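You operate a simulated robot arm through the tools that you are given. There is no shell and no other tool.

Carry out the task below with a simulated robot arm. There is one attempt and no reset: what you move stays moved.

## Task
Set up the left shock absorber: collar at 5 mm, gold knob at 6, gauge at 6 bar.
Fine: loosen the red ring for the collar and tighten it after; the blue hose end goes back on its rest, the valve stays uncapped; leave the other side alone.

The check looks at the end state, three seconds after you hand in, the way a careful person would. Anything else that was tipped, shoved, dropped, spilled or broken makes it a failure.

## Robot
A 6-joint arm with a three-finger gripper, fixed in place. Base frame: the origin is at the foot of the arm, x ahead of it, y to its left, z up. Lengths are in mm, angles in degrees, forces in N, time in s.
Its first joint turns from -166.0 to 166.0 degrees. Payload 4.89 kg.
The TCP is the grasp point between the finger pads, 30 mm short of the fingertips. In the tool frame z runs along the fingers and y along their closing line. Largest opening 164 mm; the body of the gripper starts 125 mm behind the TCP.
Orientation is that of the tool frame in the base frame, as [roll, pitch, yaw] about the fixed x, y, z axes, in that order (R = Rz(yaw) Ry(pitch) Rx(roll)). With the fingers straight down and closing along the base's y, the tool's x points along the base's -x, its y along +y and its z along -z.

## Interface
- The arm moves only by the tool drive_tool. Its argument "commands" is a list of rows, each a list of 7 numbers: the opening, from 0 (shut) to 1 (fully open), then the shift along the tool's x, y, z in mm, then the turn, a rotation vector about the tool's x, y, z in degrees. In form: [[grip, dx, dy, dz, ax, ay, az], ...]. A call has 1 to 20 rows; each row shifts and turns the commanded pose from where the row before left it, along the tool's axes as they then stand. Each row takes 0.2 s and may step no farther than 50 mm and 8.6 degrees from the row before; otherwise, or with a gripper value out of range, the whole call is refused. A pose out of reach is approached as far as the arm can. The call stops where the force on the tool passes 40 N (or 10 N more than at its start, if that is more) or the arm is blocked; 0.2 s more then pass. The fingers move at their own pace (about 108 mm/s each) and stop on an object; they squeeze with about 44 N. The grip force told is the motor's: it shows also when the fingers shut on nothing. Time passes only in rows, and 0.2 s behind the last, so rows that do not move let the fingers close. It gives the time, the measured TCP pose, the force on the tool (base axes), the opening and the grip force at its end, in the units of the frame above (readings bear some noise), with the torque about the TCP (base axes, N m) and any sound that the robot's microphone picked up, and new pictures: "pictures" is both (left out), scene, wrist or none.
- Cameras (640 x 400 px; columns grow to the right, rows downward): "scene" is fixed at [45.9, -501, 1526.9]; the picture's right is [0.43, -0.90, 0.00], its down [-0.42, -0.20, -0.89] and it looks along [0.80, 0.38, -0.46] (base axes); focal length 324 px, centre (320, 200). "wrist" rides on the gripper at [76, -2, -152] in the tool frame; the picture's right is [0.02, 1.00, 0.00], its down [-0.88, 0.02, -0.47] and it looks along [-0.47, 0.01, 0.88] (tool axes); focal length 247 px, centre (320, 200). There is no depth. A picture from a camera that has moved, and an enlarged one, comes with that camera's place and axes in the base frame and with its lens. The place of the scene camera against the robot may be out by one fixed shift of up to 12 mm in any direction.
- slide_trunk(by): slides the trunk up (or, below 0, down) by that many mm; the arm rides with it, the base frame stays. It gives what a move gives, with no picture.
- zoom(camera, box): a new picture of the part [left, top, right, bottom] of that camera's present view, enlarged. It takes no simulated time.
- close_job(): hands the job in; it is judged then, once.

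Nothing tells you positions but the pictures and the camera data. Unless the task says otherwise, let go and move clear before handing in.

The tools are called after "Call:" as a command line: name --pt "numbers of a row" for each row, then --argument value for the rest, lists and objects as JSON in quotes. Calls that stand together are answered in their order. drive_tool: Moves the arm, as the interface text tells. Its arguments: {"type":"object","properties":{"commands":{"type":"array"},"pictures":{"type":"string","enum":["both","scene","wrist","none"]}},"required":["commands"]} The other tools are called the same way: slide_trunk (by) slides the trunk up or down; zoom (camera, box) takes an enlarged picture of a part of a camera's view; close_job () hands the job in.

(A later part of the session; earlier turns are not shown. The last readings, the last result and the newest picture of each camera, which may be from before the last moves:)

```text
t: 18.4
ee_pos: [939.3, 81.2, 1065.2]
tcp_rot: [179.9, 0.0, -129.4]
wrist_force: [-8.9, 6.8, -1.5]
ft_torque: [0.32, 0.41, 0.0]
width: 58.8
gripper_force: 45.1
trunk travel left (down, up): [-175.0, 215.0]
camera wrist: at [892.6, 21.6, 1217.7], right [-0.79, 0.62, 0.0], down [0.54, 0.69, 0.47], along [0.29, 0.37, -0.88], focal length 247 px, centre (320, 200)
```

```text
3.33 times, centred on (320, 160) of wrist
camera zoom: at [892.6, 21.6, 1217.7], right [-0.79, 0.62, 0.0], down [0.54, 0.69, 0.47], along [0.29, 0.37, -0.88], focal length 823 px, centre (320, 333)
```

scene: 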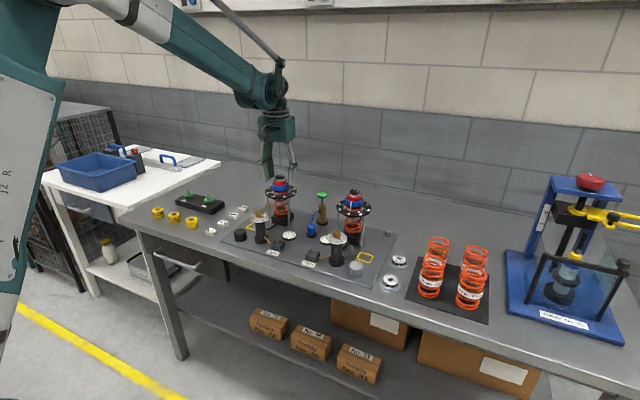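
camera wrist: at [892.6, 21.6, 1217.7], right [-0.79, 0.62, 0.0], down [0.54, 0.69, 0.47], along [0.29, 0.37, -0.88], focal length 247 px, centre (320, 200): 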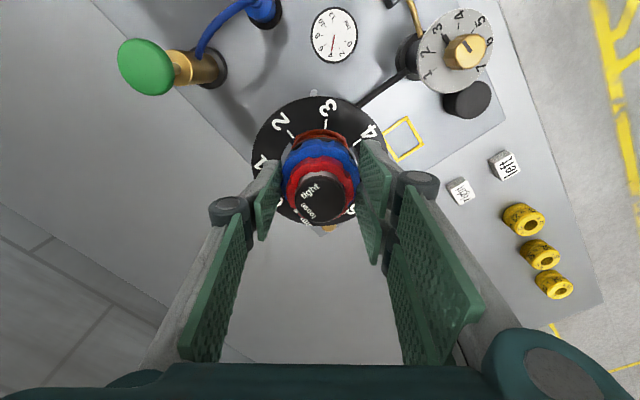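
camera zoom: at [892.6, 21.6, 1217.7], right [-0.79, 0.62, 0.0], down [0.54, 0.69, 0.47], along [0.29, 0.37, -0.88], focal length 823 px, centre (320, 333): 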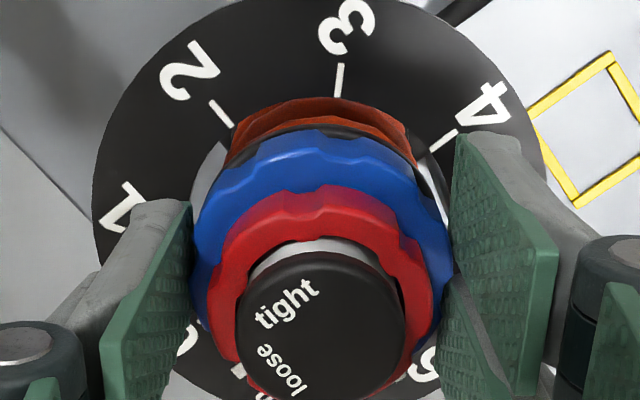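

Call:
drive_tool --pt "0.3 0 0.5 0 0 0 0" --pt "0.3 0 0 0 0 0 -7.5" --pt "0.3 0 0 0 0 0 -7.5" --pt "0.3 0 0 0 0 0 0" --pictures "wrist"

Call:
zoom --camera "wrist" --box '[240, 100, 400, 220]'

```text
t: 19.4
ee_pos: [939.5, 80.8, 1064.9]
tcp_rot: [-179.9, 0.0, -114.5]
wrist_force: [-7.1, 3.5, -0.4]
ft_torque: [0.1, 0.29, -0.04]
width: 59.0
gripper_force: 44.9
trunk travel left (down, up): [-175.0, 215.0]
camera wrist: at [909.8, 11.5, 1217.9], right [-0.92, 0.39, 0.0], down [0.35, 0.81, 0.47], along [0.19, 0.43, -0.88], focal length 247 px, centre (320, 200)
```

wrist: 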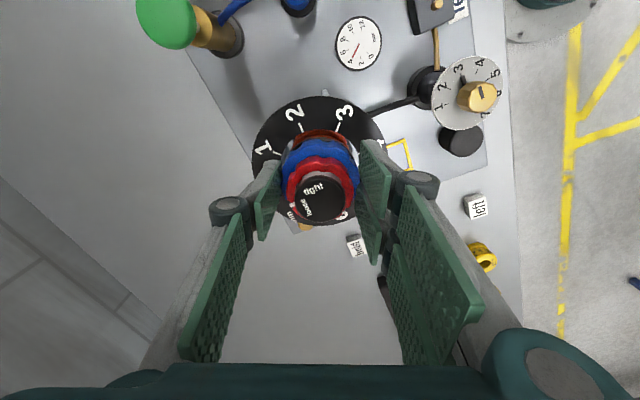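

```text
3.33 times, centred on (320, 160) of wrist
camera zoom: at [909.8, 11.5, 1217.9], right [-0.92, 0.39, 0.0], down [0.35, 0.81, 0.47], along [0.19, 0.43, -0.88], focal length 823 px, centre (320, 333)
```

zoom: 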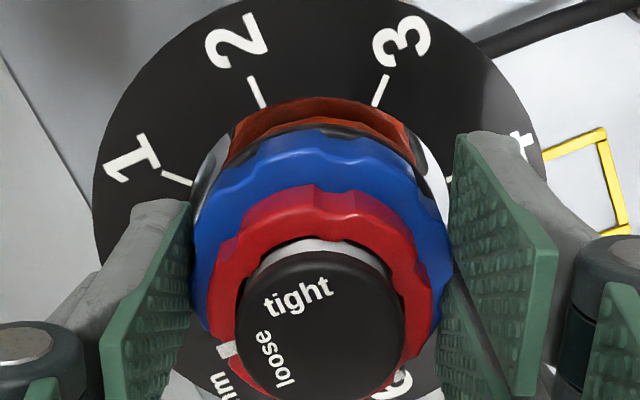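

The collar turns freely with low forces. I'll turn the remaining 30°.

Call:
drive_tool --pt "0.3 0 0.2 0 0 0 -7.5" --pt "0.3 0 0.1 0 0 0 -7.5" --pt "0.3 0 0 0 0 0 -7.5" --pt "0.3 0 0 0 0 0 -7.5" --pt "0.3 0 0 0 0 0 0" --pictures "wrist"

Call:
zoom --camera "wrist" --box '[240, 100, 400, 220]'

Call:
zoom --camera "scene" --box '[250, 150, 310, 210]'

```text
t: 20.6
ee_pos: [939.0, 80.0, 1064.3]
tcp_rot: [-179.9, 0.0, -84.4]
wrist_force: [10.2, -3.2, 13.1]
ft_torque: [-0.28, -0.4, -0.03]
width: 59.1
gripper_force: 44.7
trunk travel left (down, up): [-175.0, 215.0]
camera wrist: at [949.1, 5.8, 1218.2], right [-0.99, -0.12, 0.0], down [-0.11, 0.87, 0.47], along [-0.06, 0.47, -0.88], focal length 247 px, centre (320, 200)
```

wrist: 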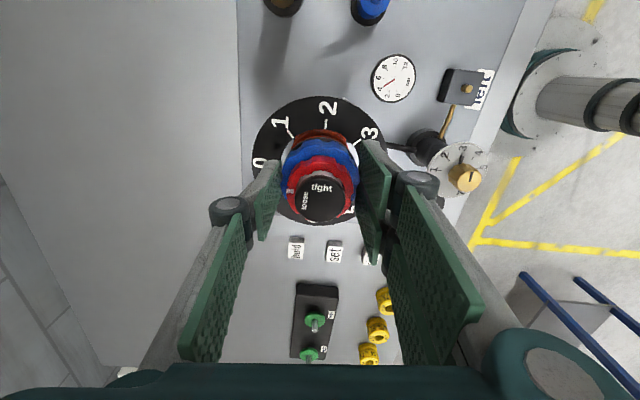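

```text
3.33 times, centred on (320, 160) of wrist
camera zoom: at [949.1, 5.8, 1218.2], right [-0.99, -0.12, 0.0], down [-0.11, 0.87, 0.47], along [-0.06, 0.47, -0.88], focal length 823 px, centre (320, 333)
```

zoom: 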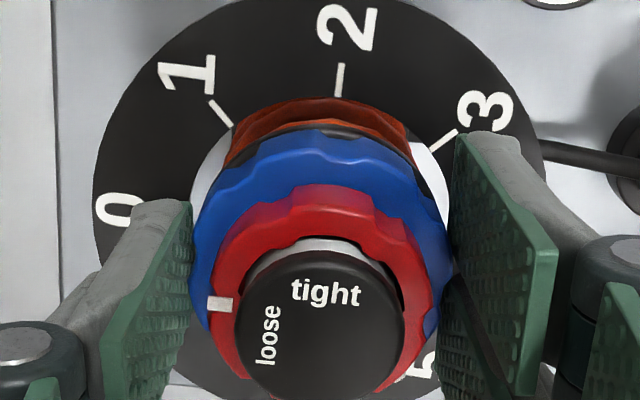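

```text
6.67 times, centred on (280, 180) of scene
camera zoom: at [45.9, -501.0, 1526.9], right [0.43, -0.9, 0.0], down [-0.42, -0.2, -0.89], along [0.8, 0.38, -0.46], focal length 2157 px, centre (587, 333)
```

zoom: 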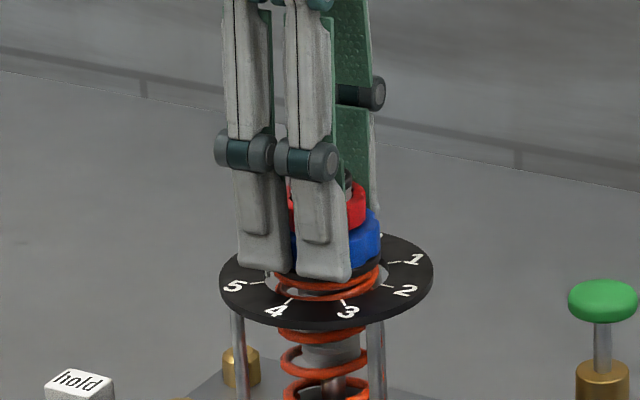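

I'll release the collar, rise clear and rotate back to read it.

Call:
drive_tool --pt "0.42 0 0 0 0 0 0" --pt "0.5 0 0 0 0 0 0" --pt "0.5 0 0 0 0 0 0" --pt "0.5 0 0 -18 0 0 8" --pt "0.5 0 0 -20 0 0 8" --pt "0.5 0 0 -20 0 0 8" --pt "0.5 0 0 0 0 0 8" --pt "0.5 0 0 0 0 0 8" --pt "0.5 0 0 0 0 0 8" --pt "0.5 0 0 0 0 0 8" --pt "0.5 0 0 0 0 0 8" --pt "0.5 0 0 0 0 0 8" --pt "0.5 0 0 0 0 0 8" --pt "0.5 0 0 0 0 0 8" --pt "0.5 0 0 0 0 0 7.6" --pt "0.5 0 0 0 0 0 0" --pictures "wrist"

Call:
zoom --camera "wrist" --box '[240, 100, 400, 220]'

Call:
zoom --camera "scene" --box '[250, 170, 310, 210]'

```text
t: 24.0
ee_pos: [940.5, 79.5, 1122.3]
tcp_rot: [-180.0, 0.0, 179.9]
wrist_force: [-0.1, 0.7, -0.4]
ft_torque: [0.03, 0.02, -0.04]
width: 82.0
gripper_force: 0.0
trunk travel left (down, up): [-175.0, 215.0]
camera wrist: at [863.5, 79.7, 1275.2], right [-0.02, 1.0, 0.0], down [0.88, 0.02, 0.47], along [0.47, 0.01, -0.88], focal length 247 px, centre (320, 200)
```

wrist: 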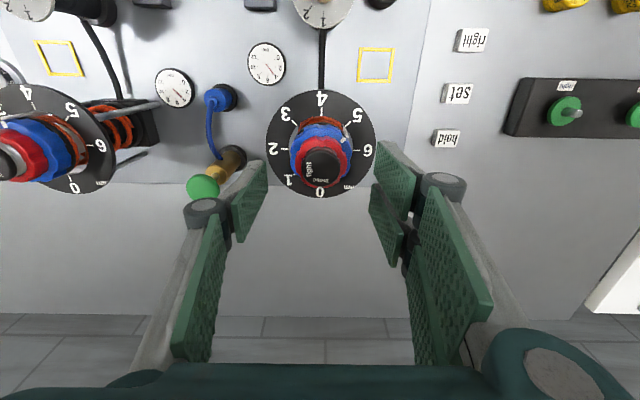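

```text
3.33 times, centred on (320, 160) of wrist
camera zoom: at [863.5, 79.7, 1275.2], right [-0.02, 1.0, 0.0], down [0.88, 0.02, 0.47], along [0.47, 0.01, -0.88], focal length 823 px, centre (320, 333)
```

zoom: 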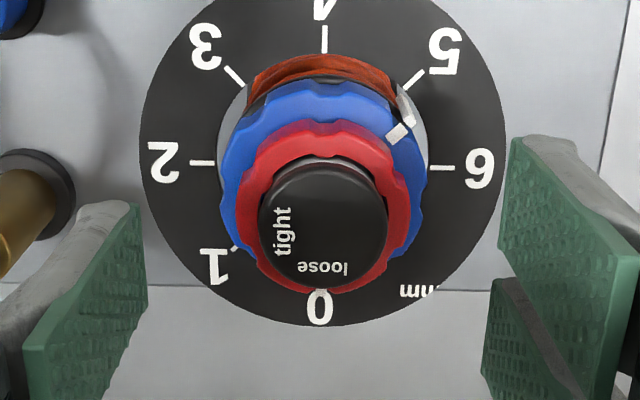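

```text
10.00 times, centred on (280, 190) of scene
camera zoom: at [45.9, -501.0, 1526.9], right [0.43, -0.9, 0.0], down [-0.42, -0.2, -0.89], along [0.8, 0.38, -0.46], focal length 3236 px, centre (720, 300)
```

zoom: 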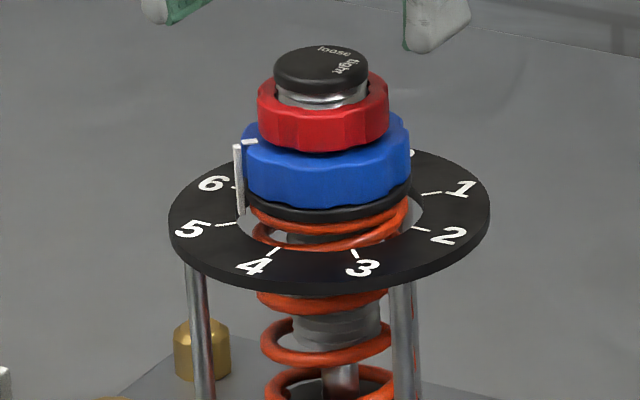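

Call:
zoom --camera "wrist" --box '[285, 95, 365, 155]'

Call:
zoom --camera "scene" --box '[265, 178, 295, 203]'

```text
6.67 times, centred on (325, 125) of wrist
camera zoom: at [863.5, 79.7, 1275.2], right [-0.02, 1.0, 0.0], down [0.88, 0.02, 0.47], along [0.47, 0.01, -0.88], focal length 1646 px, centre (287, 700)
```

zoom: 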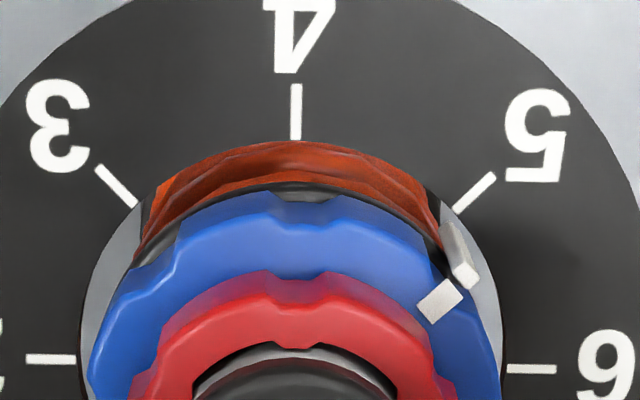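

```text
16.00 times, centred on (280, 190) of scene
camera zoom: at [45.9, -501.0, 1526.9], right [0.43, -0.9, 0.0], down [-0.42, -0.2, -0.89], along [0.8, 0.38, -0.46], focal length 5177 px, centre (960, 352)
```

zoom: 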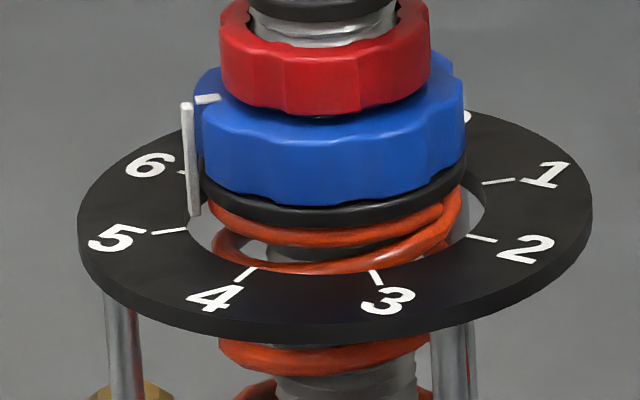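

The collar line now points exactly at 5 mm. Next I'll turn the gripper back to the "loose" orientation, lower it to the red ring and re-grip to tighten.

Call:
drive_tool --pt "0.5 0 0 0 0 0 -8" --pt "0.5 0 0 0 0 0 -8" --pt "0.5 0 0 0 0 0 -8" --pt "0.5 0 0 0 0 0 -8" --pt "0.5 0 0 0 0 0 -8" --pt "0.5 0 0 0 0 0 -8" --pt "0.5 0 0 0 0 0 -8" --pt "0.5 0 0 0 0 0 -8" --pt "0.5 0 0 0 0 0 -8" --pt "0.5 0 0 0 0 0 -8" --pt "0.5 0 0 0 0 0 -8" --pt "0.5 0 0 0 0 0 -2" --pt "0.45 0 0 20 0 0 0" --pt "0.4 0 0 20 0 0 0" --pt "0.34 0 0 0 0 0 0" --pt "0.34 0 0 0 0 0 0" --pictures "wrist"

Call:
zoom --camera "wrist" --box '[240, 100, 400, 220]'

Call:
zoom --camera "scene" --box '[250, 150, 310, 210]'

```text
t: 27.4
ee_pos: [939.8, 77.9, 1082.1]
tcp_rot: [-180.0, 0.1, -90.0]
wrist_force: [1.2, 0.9, -0.2]
ft_torque: [0.04, 0.05, 0.02]
width: 55.7
gripper_force: 0.1
trunk travel left (down, up): [-175.0, 215.0]
camera wrist: at [940.5, 4.4, 1235.8], right [-1.0, -0.02, 0.0], down [-0.02, 0.88, 0.47], along [-0.01, 0.47, -0.88], focal length 247 px, centre (320, 200)
```

wrist: 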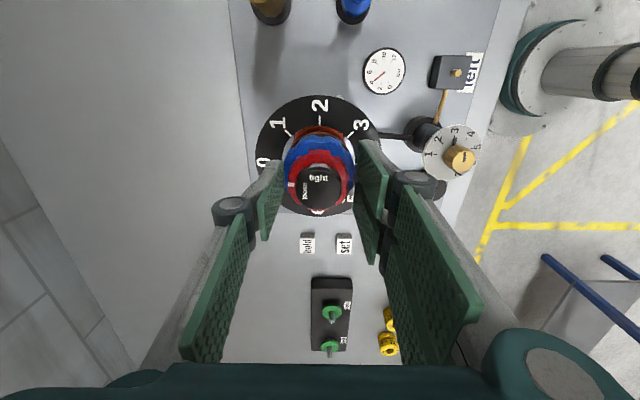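

```text
3.33 times, centred on (320, 160) of wrist
camera zoom: at [940.5, 4.4, 1235.8], right [-1.0, -0.02, 0.0], down [-0.02, 0.88, 0.47], along [-0.01, 0.47, -0.88], focal length 823 px, centre (320, 333)
```

zoom: 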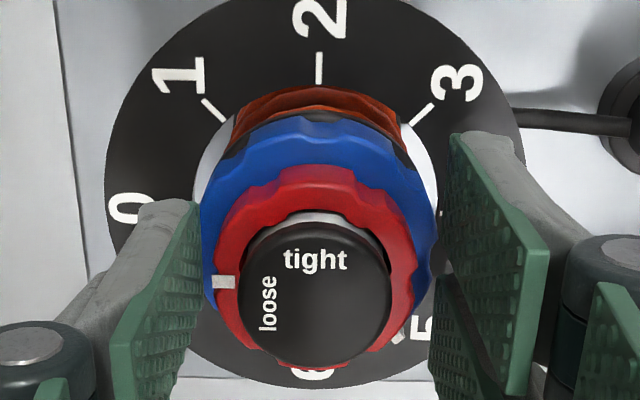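

```text
6.67 times, centred on (280, 180) of scene
camera zoom: at [45.9, -501.0, 1526.9], right [0.43, -0.9, 0.0], down [-0.42, -0.2, -0.89], along [0.8, 0.38, -0.46], focal length 2157 px, centre (587, 333)
```

zoom: 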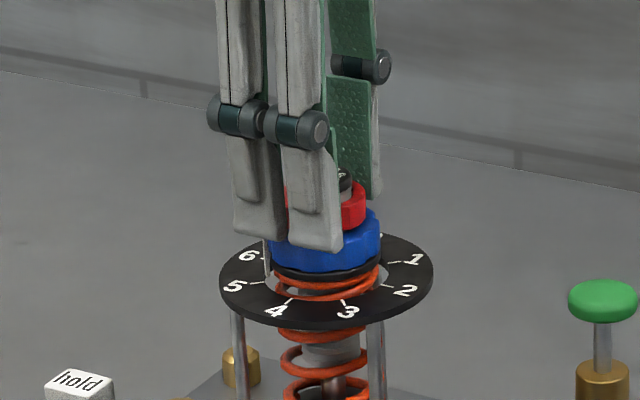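

Call:
drive_tool --pt "0.34 0 -1.0 0 0 0 0" --pt "0.3 0 0 0 0 0 0" --pt "0.26 0 0 0 0 0 0" --pt "0.2 0 0 0 0 0 0" --pt "0.2 0 0 0 0 0 0" --pictures "none"

```text
t: 28.6
ee_pos: [939.3, 79.0, 1082.5]
tcp_rot: [180.0, 0.0, -90.1]
wrist_force: [-3.4, 0.1, -0.1]
ft_torque: [0.05, 0.21, 0.01]
width: 45.3
gripper_force: 45.0
trunk travel left (down, up): [-175.0, 215.0]
```

Call:
drive_tool --pt "0.2 0 0 0 0 0 8" --pt "0.2 0 0 0 0 0 8" --pt "0.2 0 0 0 0 0 8" --pt "0.2 0 0 0 0 0 0" --pictures "none"

```text
t: 29.6
ee_pos: [938.6, 79.8, 1083.1]
tcp_rot: [179.9, 0.1, -114.1]
wrist_force: [-17.1, 2.2, -3.2]
ft_torque: [0.36, 0.58, 0.02]
width: 45.4
gripper_force: 45.1
trunk travel left (down, up): [-175.0, 215.0]
```

Call:
drive_tool --pt "0.2 0.15 0.5 0.1 0 0 0" --pt "0.2 0 0 0 0 0 8" --pt "0.2 0 0 0 0 0 8" --pt "0.2 0 0 0 0 0 0" --pictures "none"

```text
t: 30.6
ee_pos: [939.2, 79.5, 1083.3]
tcp_rot: [-180.0, 0.0, -130.1]
wrist_force: [-24.3, 4.4, -0.5]
ft_torque: [-0.18, 1.06, 0.0]
width: 45.5
gripper_force: 44.6
trunk travel left (down, up): [-175.0, 215.0]
```

Call:
drive_tool --pt "0.2 0.35 0.8 0 0 0 0" --pt "0.2 0 0 0 0 0 0" --pictures "none"

```text
t: 31.2
ee_pos: [938.8, 80.1, 1081.4]
tcp_rot: [-179.9, 0.1, -130.1]
wrist_force: [-7.8, 3.7, 11.1]
ft_torque: [0.07, 0.3, 0.04]
width: 45.3
gripper_force: 44.4
trunk travel left (down, up): [-175.0, 215.0]
```

Call:
drive_tool --pt "0.2 0.1 0.3 -0.2 0 0 8" --pt "0.2 0 0 0 0 0 8" --pt "0.2 0 0 0 0 0 0" --pictures "wrist"

Call:
zoom --camera "wrist" --box '[240, 100, 400, 220]'

```text
t: 32.0
ee_pos: [939.6, 80.2, 1082.9]
tcp_rot: [-179.9, 0.0, -146.1]
wrist_force: [-1.0, 2.4, 13.9]
ft_torque: [0.0, 0.04, 0.0]
width: 45.5
gripper_force: 44.9
trunk travel left (down, up): [-175.0, 215.0]
camera wrist: at [876.5, 37.5, 1235.5], right [-0.58, 0.82, 0.0], down [0.72, 0.51, 0.47], along [0.39, 0.27, -0.88], focal length 247 px, centre (320, 200)
```

wrist: 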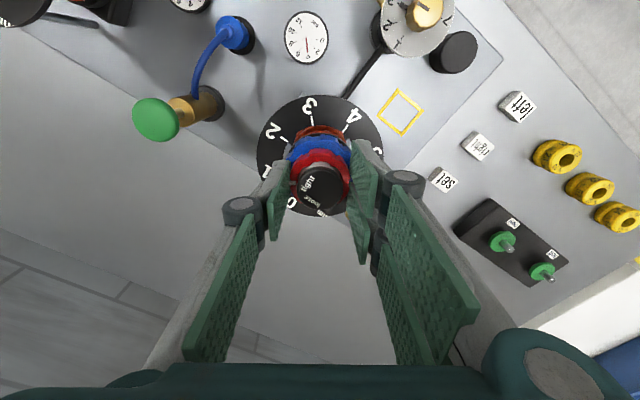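

```text
3.33 times, centred on (320, 160) of wrist
camera zoom: at [876.5, 37.5, 1235.5], right [-0.58, 0.82, 0.0], down [0.72, 0.51, 0.47], along [0.39, 0.27, -0.88], focal length 823 px, centre (320, 333)
```

zoom: 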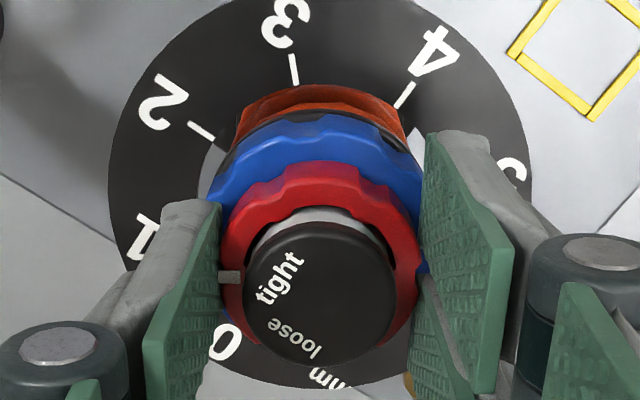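

Call:
drive_tool --pt "0.2 0 0.1 -0.3 0 0 8" --pt "0.2 0 0.1 0 0 0 8" --pt "0.2 0 0 0 0 0 8" --pt "0.2 0 0 0 0 0 0" --pictures "none"

```text
t: 33.0
ee_pos: [938.6, 79.7, 1081.8]
tcp_rot: [-179.9, 0.0, -170.1]
wrist_force: [9.7, -0.2, 16.0]
ft_torque: [-0.01, -0.19, 0.02]
width: 45.4
gripper_force: 45.4
trunk travel left (down, up): [-175.0, 215.0]
```

Call:
drive_tool --pt "0.2 -0.2 0 -0.3 0 0 8" --pt "0.2 0 0 0 0 0 3" --pt "0.2 0 0 0 0 0 0" --pictures "wrist"

Call:
zoom --camera "wrist" --box '[240, 100, 400, 220]'

```text
t: 33.8
ee_pos: [939.4, 80.7, 1080.8]
tcp_rot: [179.9, 0.1, 179.0]
wrist_force: [-4.1, 2.3, 5.7]
ft_torque: [0.06, 0.47, 0.84]
width: 45.6
gripper_force: 45.2
trunk travel left (down, up): [-175.0, 215.0]
camera wrist: at [862.7, 81.8, 1235.6], right [0.0, 1.0, 0.0], down [0.88, 0.0, 0.47], along [0.47, 0.0, -0.88], focal length 247 px, centre (320, 200)
```

wrist: 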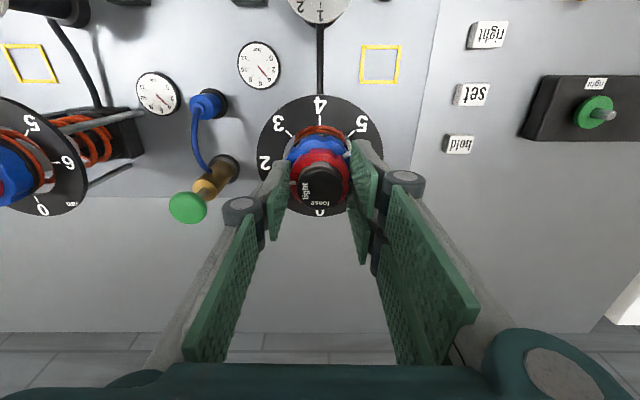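

```text
3.33 times, centred on (320, 160) of wrist
camera zoom: at [862.7, 81.8, 1235.6], right [0.0, 1.0, 0.0], down [0.88, 0.0, 0.47], along [0.47, 0.0, -0.88], focal length 823 px, centre (320, 333)
```

zoom: 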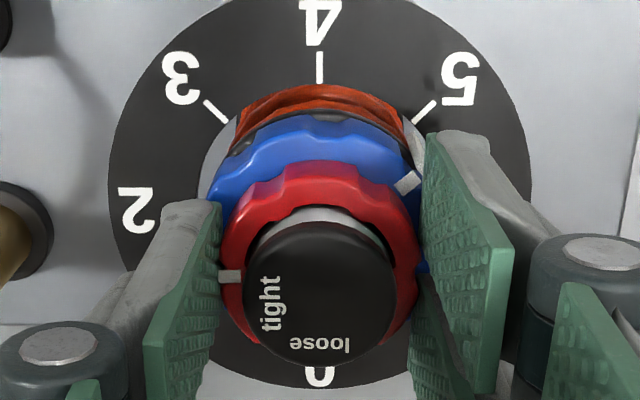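

The red ring is back at "tight" against its stop, with 0.84 Nm of torque. I'll nudge it another degree to be sure, then release and rise.

Call:
drive_tool --pt "0.2 0 0 0 0 0 1.2" --pt "0.2 0 0 0 0 0 0" --pt "0.3 0 0 0 0 0 0" --pt "0.5 0 0 0 0 0 0" --pt "0.5 0 0 0 0 0 0" --pt "0.5 0 0 -20 0 0 -2" --pt "0.5 0 0 -20 0 0 0" --pt "0.5 0 0 -20 0 0 0" --pt "0.5 0 0 0 0 0 0" --pictures "wrist"

Call:
zoom --camera "wrist" --box '[280, 95, 370, 175]'

Call:
zoom --camera "scene" --box '[260, 170, 300, 203]'

```text
t: 35.8
ee_pos: [937.5, 80.2, 1143.9]
tcp_rot: [179.9, 0.0, 179.8]
wrist_force: [-0.5, 0.2, 0.7]
ft_torque: [0.03, -0.04, 0.01]
width: 81.9
gripper_force: 0.1
trunk travel left (down, up): [-175.0, 215.0]
camera wrist: at [861.6, 80.5, 1297.1], right [-0.02, 1.0, 0.0], down [0.88, 0.02, 0.47], along [0.47, 0.01, -0.88], focal length 247 px, centre (320, 200)
```

wrist: 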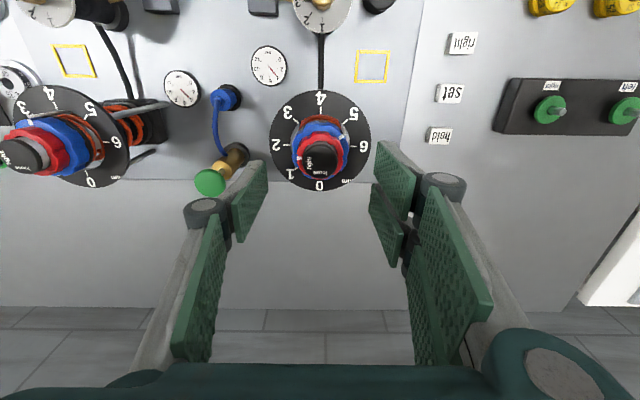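

```text
5.00 times, centred on (325, 135) of wrist
camera zoom: at [861.6, 80.5, 1297.1], right [-0.02, 1.0, 0.0], down [0.88, 0.02, 0.47], along [0.47, 0.01, -0.88], focal length 1235 px, centre (295, 525)
```

zoom: 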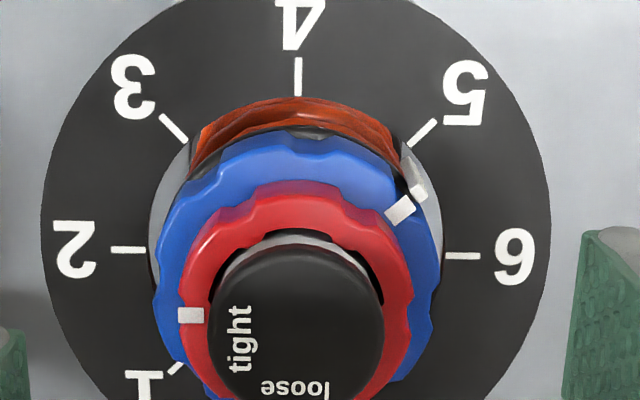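

```text
12.12 times, centred on (280, 186) of scene
camera zoom: at [45.9, -501.0, 1526.9], right [0.43, -0.9, 0.0], down [-0.42, -0.2, -0.89], along [0.8, 0.38, -0.46], focal length 3922 px, centre (805, 364)
```

zoom: 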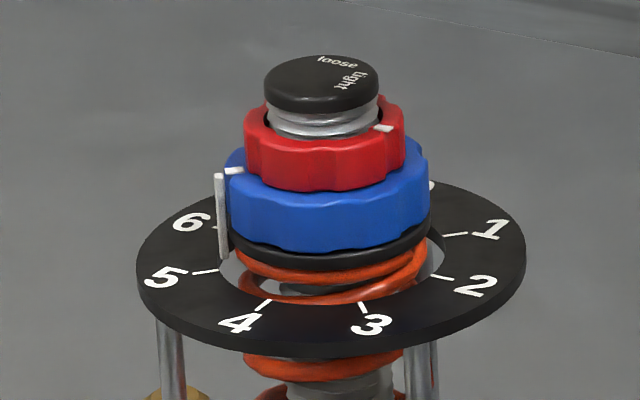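

The collar reads 5 and the red ring is tight. Next is the gold knob, at about (800, 81, top z 996). It has to go from 3 to 6, about 120° clockwise, so I'll move above it.

Call:
drive_tool --pt "0.5 46 0 0 0 0 0" --pt "0.5 46 0 0 0 0 0" --pt "0.5 47 0.5 0 0 0 0" --pt "0.5 0 0 34 0 0 0" --pt "0.5 0 0 34 0 0 0" --pt "0.5 0 0 0 0 0 0" --pictures "both"

Call:
zoom --camera "wrist" --box '[240, 100, 400, 220]'

Call:
zoom --camera "scene" --box '[220, 150, 300, 250]'

```text
t: 37.2
ee_pos: [801.0, 80.7, 1072.5]
tcp_rot: [179.9, 0.0, 179.7]
wrist_force: [1.1, -0.4, -0.3]
ft_torque: [-0.05, 0.17, -0.01]
width: 82.2
gripper_force: 0.2
trunk travel left (down, up): [-175.0, 215.0]
camera wrist: at [723.8, 81.2, 1226.5], right [-0.02, 1.0, 0.0], down [0.88, 0.02, 0.47], along [0.47, 0.01, -0.88], focal length 247 px, centre (320, 200)
```

scene: 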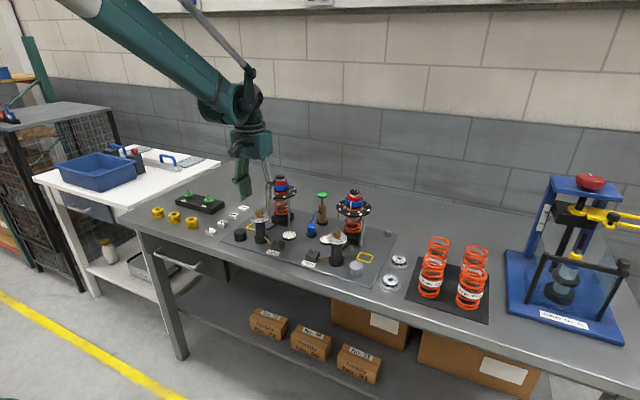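
wrist: 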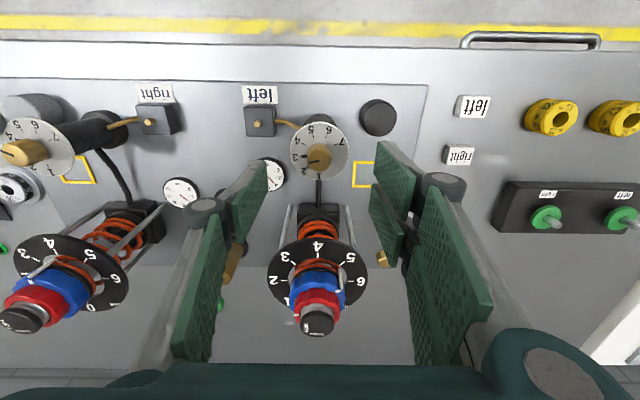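

```text
3.33 times, centred on (320, 160) of wrist
camera zoom: at [723.8, 81.2, 1226.5], right [-0.02, 1.0, 0.0], down [0.88, 0.02, 0.47], along [0.47, 0.01, -0.88], focal length 823 px, centre (320, 333)
```

zoom: 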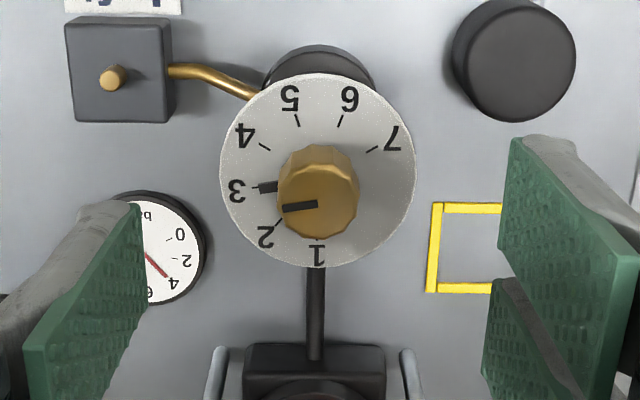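

```text
4.00 times, centred on (260, 200) of scene
camera zoom: at [45.9, -501.0, 1526.9], right [0.43, -0.9, 0.0], down [-0.42, -0.2, -0.89], along [0.8, 0.38, -0.46], focal length 1294 px, centre (560, 200)
```

zoom: 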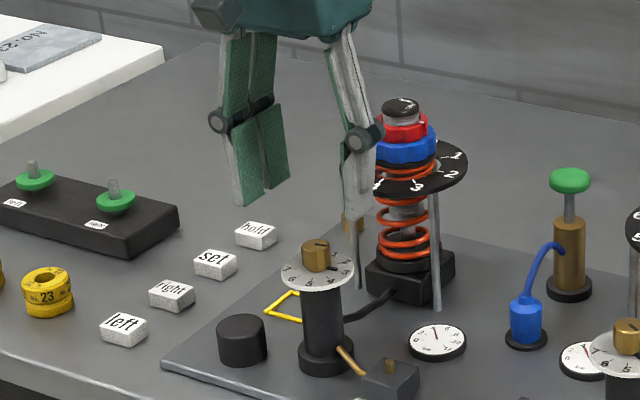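

The knob is centred under the tool. I'll pre-rotate counter-clockwise, then go down to just around the knob's upper half and check.

Call:
drive_tool --pt "0.4 0 0 0 0 0 -8" --pt "0.4 0 0 0 0 0 -8" --pt "0.4 0 0 0 0 0 -8" --pt "0.4 0 0 0 0 0 -8" --pt "0.4 0 0 0 0 0 -8" --pt "0.4 0 0 0 0 0 -8" --pt "0.4 0 0 0 0 0 -8" --pt "0.4 0 0 0 0 0 -8" --pt "0.4 0 0 0 0 0 -8" --pt "0.4 0 0 0 0 0 -8" --pt "0.4 0 0 0 0 0 -8" --pt "0.4 0 0 0 0 0 -8" --pt "0.4 0 0 0 0 0 -8" --pt "0.4 0 0 28 0 0 0" --pt "0.4 0 0 26 0 0 0" --pt "0.4 0 0 0 0 0 0" --pictures "both"

Call:
zoom --camera "wrist" --box '[240, 100, 400, 220]'

Call:
zoom --camera "scene" --box '[230, 180, 290, 230]'

```text
t: 40.6
ee_pos: [799.7, 83.0, 1020.2]
tcp_rot: [-180.0, 0.0, -76.2]
wrist_force: [-0.6, -0.7, 0.4]
ft_torque: [-0.02, 0.04, 0.0]
width: 65.5
gripper_force: 0.1
trunk travel left (down, up): [-175.0, 215.0]
camera wrist: at [819.1, 10.5, 1173.9], right [-0.97, -0.26, 0.0], down [-0.23, 0.85, 0.47], along [-0.12, 0.46, -0.88], focal length 247 px, centre (320, 200)
```

scene: 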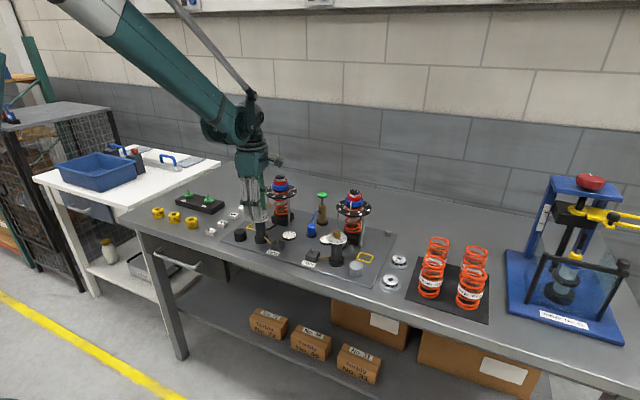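
wrist: 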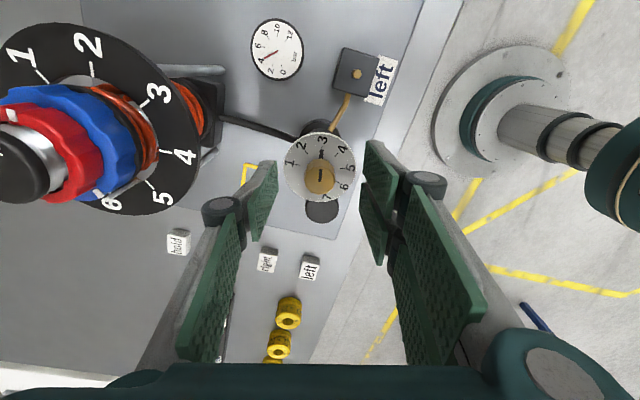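

```text
3.33 times, centred on (320, 160) of wrist
camera zoom: at [819.1, 10.5, 1173.9], right [-0.97, -0.26, 0.0], down [-0.23, 0.85, 0.47], along [-0.12, 0.46, -0.88], focal length 823 px, centre (320, 333)
```

zoom: 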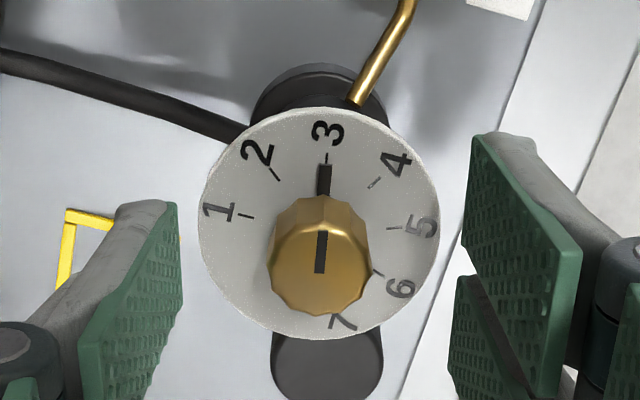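

```text
8.00 times, centred on (260, 205) of scene
camera zoom: at [45.9, -501.0, 1526.9], right [0.43, -0.9, 0.0], down [-0.42, -0.2, -0.89], along [0.8, 0.38, -0.46], focal length 2588 px, centre (800, 160)
```

zoom: 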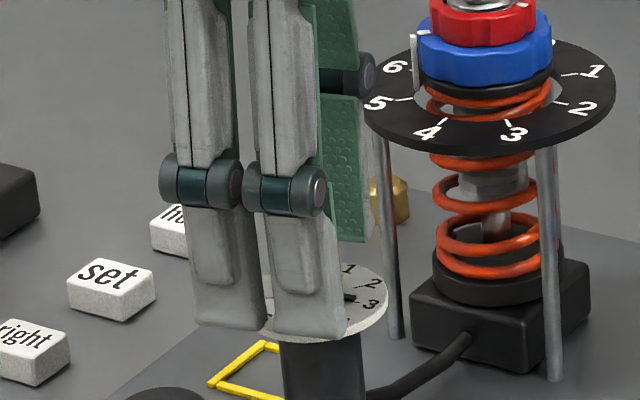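

The fingertips are around the top of the knob and well centred. I'll lower 6 mm more and close on the knob.

Call:
drive_tool --pt "0.4 0 0 6 0 0 0" --pt "0.25 0 0 0 0 0 0" --pt "0.18 0 0 0 0 0 0" --pt "0.1 0 0 0 0 0 0" --pt "0.05 0 0 0 0 0 0" --pictures "wrist"

Call:
zoom --camera "wrist" --box '[240, 100, 400, 220]'

Call:
zoom --camera "scene" --box '[230, 180, 290, 230]'

```text
t: 41.8
ee_pos: [800.1, 82.9, 1014.3]
tcp_rot: [-180.0, -0.1, -76.3]
wrist_force: [16.3, 2.9, 4.2]
ft_torque: [0.03, -0.52, 0.06]
width: 23.0
gripper_force: 45.5
trunk travel left (down, up): [-175.0, 215.0]
camera wrist: at [819.5, 9.7, 1168.0], right [-0.97, -0.26, 0.0], down [-0.23, 0.85, 0.47], along [-0.12, 0.46, -0.88], focal length 247 px, centre (320, 200)
```

wrist: 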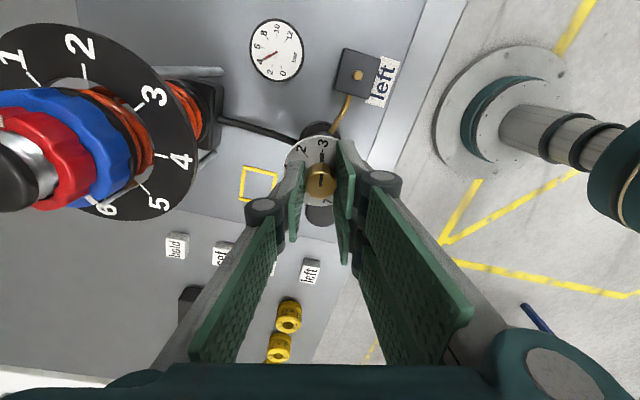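

```text
3.33 times, centred on (320, 160) of wrist
camera zoom: at [819.5, 9.7, 1168.0], right [-0.97, -0.26, 0.0], down [-0.23, 0.85, 0.47], along [-0.12, 0.46, -0.88], focal length 823 px, centre (320, 333)
```

zoom: 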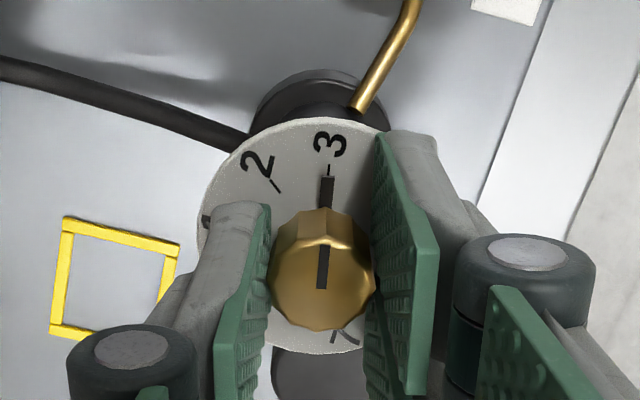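

```text
8.00 times, centred on (260, 205) of scene
camera zoom: at [45.9, -501.0, 1526.9], right [0.43, -0.9, 0.0], down [-0.42, -0.2, -0.89], along [0.8, 0.38, -0.46], focal length 2588 px, centre (800, 160)
```

zoom: 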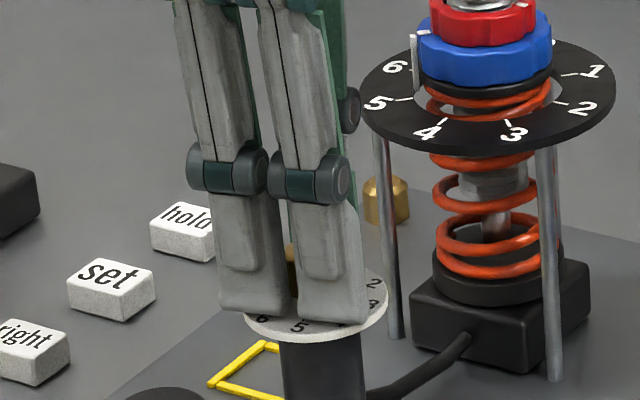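

The knob is gripped at 23 mm with about 16 N of side force. I'll relieve that and turn 40° clockwise for the first position.

Call:
drive_tool --pt "0.05 0 -0.6 0 0 0 0" --pt "0.05 0 0 0 0 0 0" --pictures "none"

Call:
drive_tool --pt "0.05 0 0 0 0 0 8" --pt "0.05 0 0 0 0 0 8" --pt "0.05 0 0 0 0 0 8" --pt "0.05 0 0 0 0 0 8" --pt "0.05 0 0 0 0 0 8" --pt "0.05 0 0 0 0 0 0" --pictures "wrist"

Call:
zoom --camera "wrist" --box '[240, 100, 400, 220]'

```text
t: 42.4
ee_pos: [800.0, 82.2, 1014.0]
tcp_rot: [180.0, -0.1, -76.3]
wrist_force: [14.5, 1.7, 5.8]
ft_torque: [0.02, -0.4, 0.03]
width: 23.1
gripper_force: 45.4
trunk travel left (down, up): [-175.0, 215.0]
```

```text
t: 43.8
ee_pos: [801.1, 81.9, 1013.8]
tcp_rot: [-180.0, 0.0, -116.3]
wrist_force: [12.5, 0.2, 0.4]
ft_torque: [-0.09, -0.34, 0.02]
width: 22.9
gripper_force: 44.7
trunk travel left (down, up): [-175.0, 215.0]
camera wrist: at [768.6, 14.0, 1167.9], right [-0.91, 0.42, 0.0], down [0.37, 0.8, 0.47], along [0.2, 0.43, -0.88], focal length 247 px, centre (320, 200)
```

wrist: 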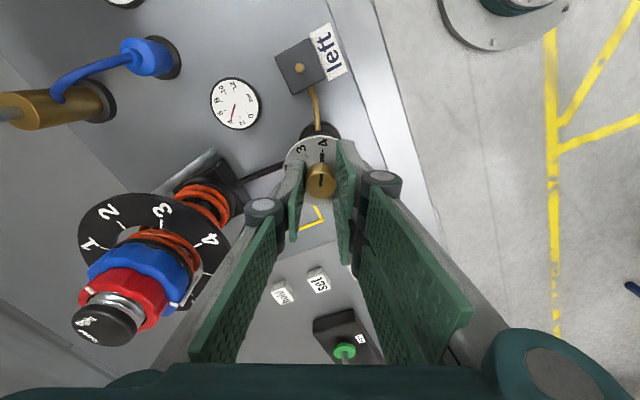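

```text
3.33 times, centred on (320, 160) of wrist
camera zoom: at [768.6, 14.0, 1167.9], right [-0.91, 0.42, 0.0], down [0.37, 0.8, 0.47], along [0.2, 0.43, -0.88], focal length 823 px, centre (320, 333)
```

zoom: 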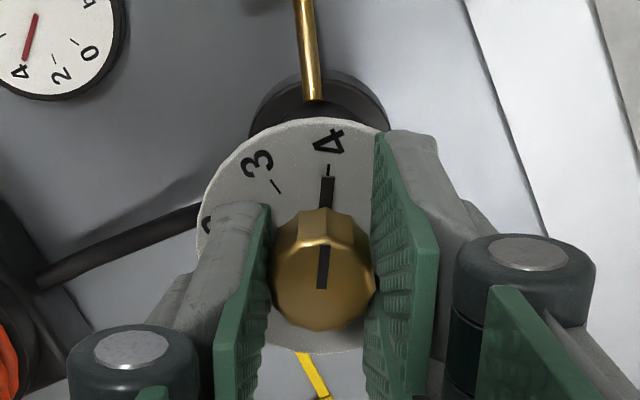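

The knob went to 4 after exactly 40°. I'll turn on another 80° to reach 6.

Call:
drive_tool --pt "0.05 -0.2 -0.4 0 0 0 8" --pt "0.05 0 0 0 0 0 8" --pt "0.05 0 0 0 0 0 8" --pt "0.05 0 0 0 0 0 8" --pt "0.05 0 0 0 0 0 8" --pt "0.05 0 0 0 0 0 0" --pictures "wrist"

Call:
zoom --camera "wrist" --box '[240, 100, 400, 220]'

```text
t: 45.2
ee_pos: [800.4, 80.5, 1014.3]
tcp_rot: [179.9, 0.0, -156.4]
wrist_force: [27.2, -7.5, 27.6]
ft_torque: [-0.33, -0.76, 0.01]
width: 22.8
gripper_force: 44.9
trunk travel left (down, up): [-175.0, 215.0]
camera wrist: at [731.6, 50.0, 1167.5], right [-0.42, 0.91, 0.0], down [0.8, 0.37, 0.47], along [0.43, 0.2, -0.88], focal length 247 px, centre (320, 200)
```

wrist: 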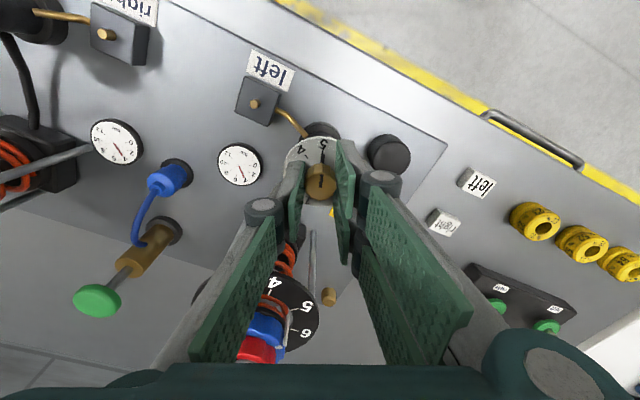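

```text
3.33 times, centred on (320, 160) of wrist
camera zoom: at [731.6, 50.0, 1167.5], right [-0.42, 0.91, 0.0], down [0.8, 0.37, 0.47], along [0.43, 0.2, -0.88], focal length 823 px, centre (320, 333)
```

zoom: 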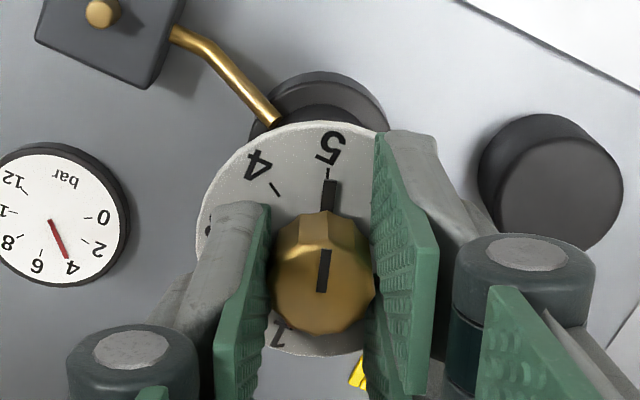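

Call:
drive_tool --pt "0.05 -0.5 -0.4 -0.6 0 0 0" --pt "0.05 0 0 0 0 0 0" --pictures "none"

```text
t: 45.8
ee_pos: [800.1, 80.1, 1012.7]
tcp_rot: [180.0, 0.0, -156.3]
wrist_force: [17.7, -12.5, 16.0]
ft_torque: [-0.31, -0.56, 0.02]
width: 22.7
gripper_force: 45.2
trunk travel left (down, up): [-175.0, 215.0]
```

Call:
drive_tool --pt "0.05 -0.3 -0.8 -0.5 0 0 0" --pt "0.05 0 0 0 0 0 0" --pictures "none"

```text
t: 46.4
ee_pos: [801.1, 80.7, 1014.4]
tcp_rot: [-179.9, 0.0, -156.2]
wrist_force: [-4.6, -7.4, 7.9]
ft_torque: [-0.19, 0.21, 0.02]
width: 23.0
gripper_force: 44.6
trunk travel left (down, up): [-175.0, 215.0]
```

Call:
drive_tool --pt "0.05 0 0 -0.3 0 0 8" --pt "0.05 0 0 0 0 0 8" --pt "0.05 0 0 0 0 0 8" --pt "0.05 0 0 0 0 0 0" --pictures "none"

```text
t: 47.2
ee_pos: [799.7, 79.5, 1014.6]
tcp_rot: [179.9, -0.3, -176.8]
wrist_force: [-4.5, -2.7, -11.6]
ft_torque: [-0.05, -0.36, -0.02]
width: 22.9
gripper_force: 45.3
trunk travel left (down, up): [-175.0, 215.0]
stopped in row 3: the force on the tool passed its limit at 41 N (the readings are from after the stop); the commanded pose is now the measured one
```

The call stopped on a force spike, so I'll look before continuing.

Call:
drive_tool --pt "0.05 0 0 0 0 0 0" --pictures "both"

Call:
zoom --camera "wrist" --box '[240, 100, 400, 220]'

Call:
zoom --camera "scene" --box '[220, 150, 300, 250]'

```text
t: 47.6
ee_pos: [801.6, 80.5, 1014.9]
tcp_rot: [-180.0, -0.2, -176.8]
wrist_force: [-7.3, -3.1, -13.0]
ft_torque: [-0.08, 0.19, 0.0]
width: 23.2
gripper_force: 45.3
trunk travel left (down, up): [-175.0, 215.0]
camera wrist: at [725.4, 75.7, 1167.8], right [-0.08, 1.0, 0.0], down [0.88, 0.07, 0.47], along [0.47, 0.04, -0.88], focal length 247 px, centre (320, 200)
```

scene: 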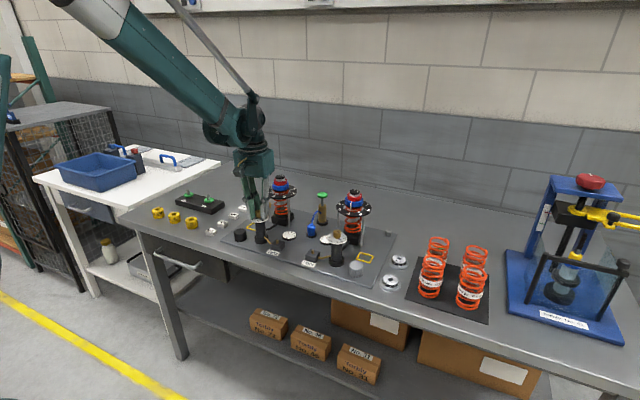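
wrist: 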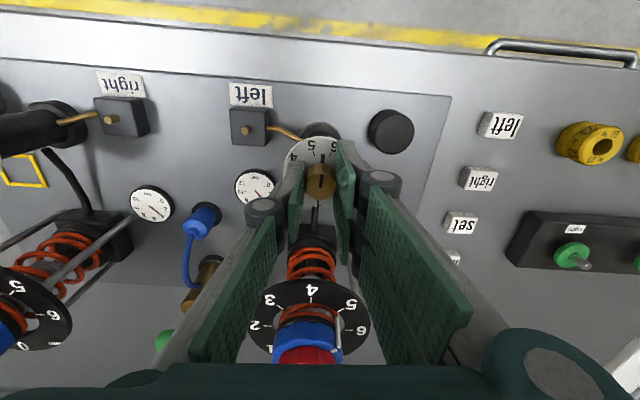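

```text
3.33 times, centred on (320, 160) of wrist
camera zoom: at [725.4, 75.7, 1167.8], right [-0.08, 1.0, 0.0], down [0.88, 0.07, 0.47], along [0.47, 0.04, -0.88], focal length 823 px, centre (320, 333)
```

zoom: 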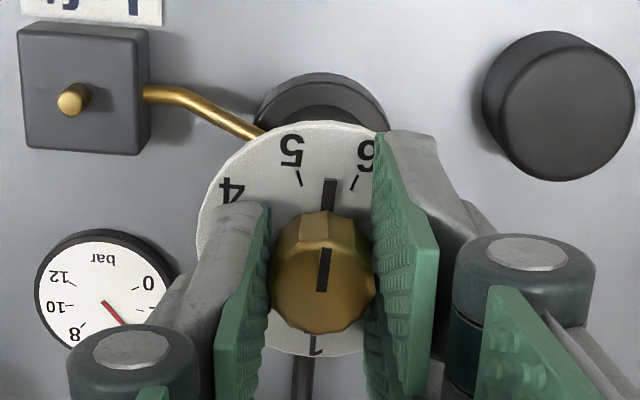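

```text
4.00 times, centred on (260, 200) of scene
camera zoom: at [45.9, -501.0, 1526.9], right [0.43, -0.9, 0.0], down [-0.42, -0.2, -0.89], along [0.8, 0.38, -0.46], focal length 1294 px, centre (560, 200)
```

zoom: 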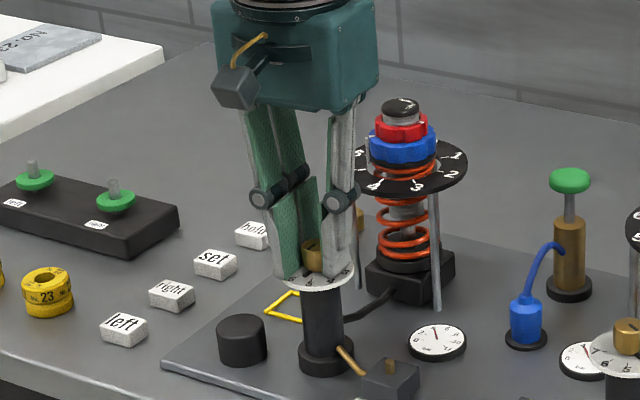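

The knob is midway between 5 and 6 and nothing is colliding. I'll relieve the small z force and continue in gentler steps.

Call:
drive_tool --pt "0.05 0 0 0.3 0 0 0" --pt "0.05 0 0 0 0 0 4" --pt "0.05 0 0 0 0 0 4" --pt "0.05 0 0 0 0 0 0" --pictures "none"

```text
t: 48.6
ee_pos: [801.3, 80.1, 1014.5]
tcp_rot: [-180.0, 0.0, 175.2]
wrist_force: [-5.5, -5.8, -10.3]
ft_torque: [-0.18, 0.37, -0.02]
width: 22.6
gripper_force: 45.0
trunk travel left (down, up): [-175.0, 215.0]
```

Call:
drive_tool --pt "0.05 0 0 0.2 0 0 4" --pt "0.05 0 0 0 0 0 4" --pt "0.05 0 0 0 0 0 3.4" --pt "0.05 0 0 0 0 0 0" --pictures "wrist"

Call:
zoom --camera "wrist" --box '[240, 100, 400, 220]'

```text
t: 49.6
ee_pos: [800.5, 79.5, 1014.6]
tcp_rot: [-180.0, -0.1, 163.7]
wrist_force: [-3.5, -5.1, 4.5]
ft_torque: [-0.12, 0.24, 0.0]
width: 23.0
gripper_force: 44.6
trunk travel left (down, up): [-175.0, 215.0]
camera wrist: at [727.5, 101.1, 1167.8], right [0.26, 0.97, 0.0], down [0.85, -0.23, 0.47], along [0.46, -0.12, -0.88], focal length 247 px, centre (320, 200)
```

wrist: 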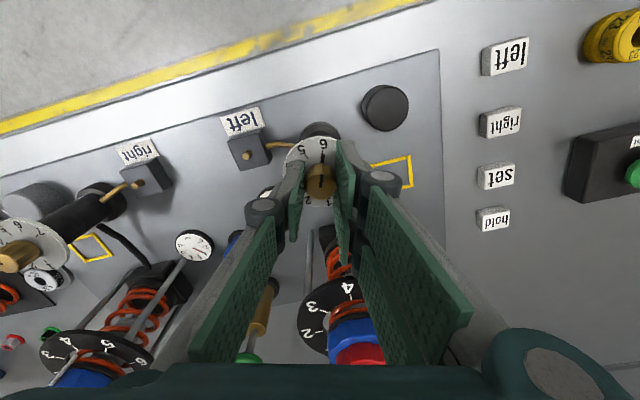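

```text
3.33 times, centred on (320, 160) of wrist
camera zoom: at [727.5, 101.1, 1167.8], right [0.26, 0.97, 0.0], down [0.85, -0.23, 0.47], along [0.46, -0.12, -0.88], focal length 823 px, centre (320, 333)
```

zoom: 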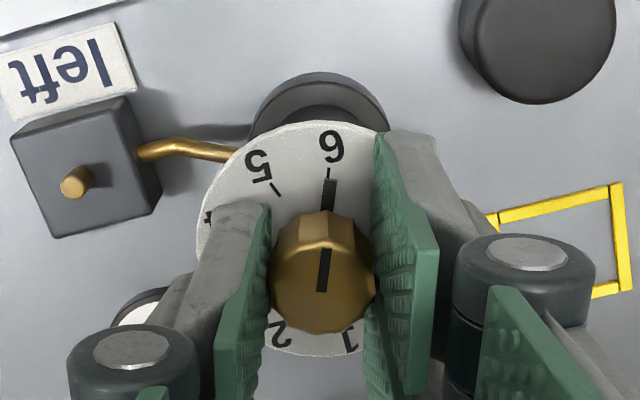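

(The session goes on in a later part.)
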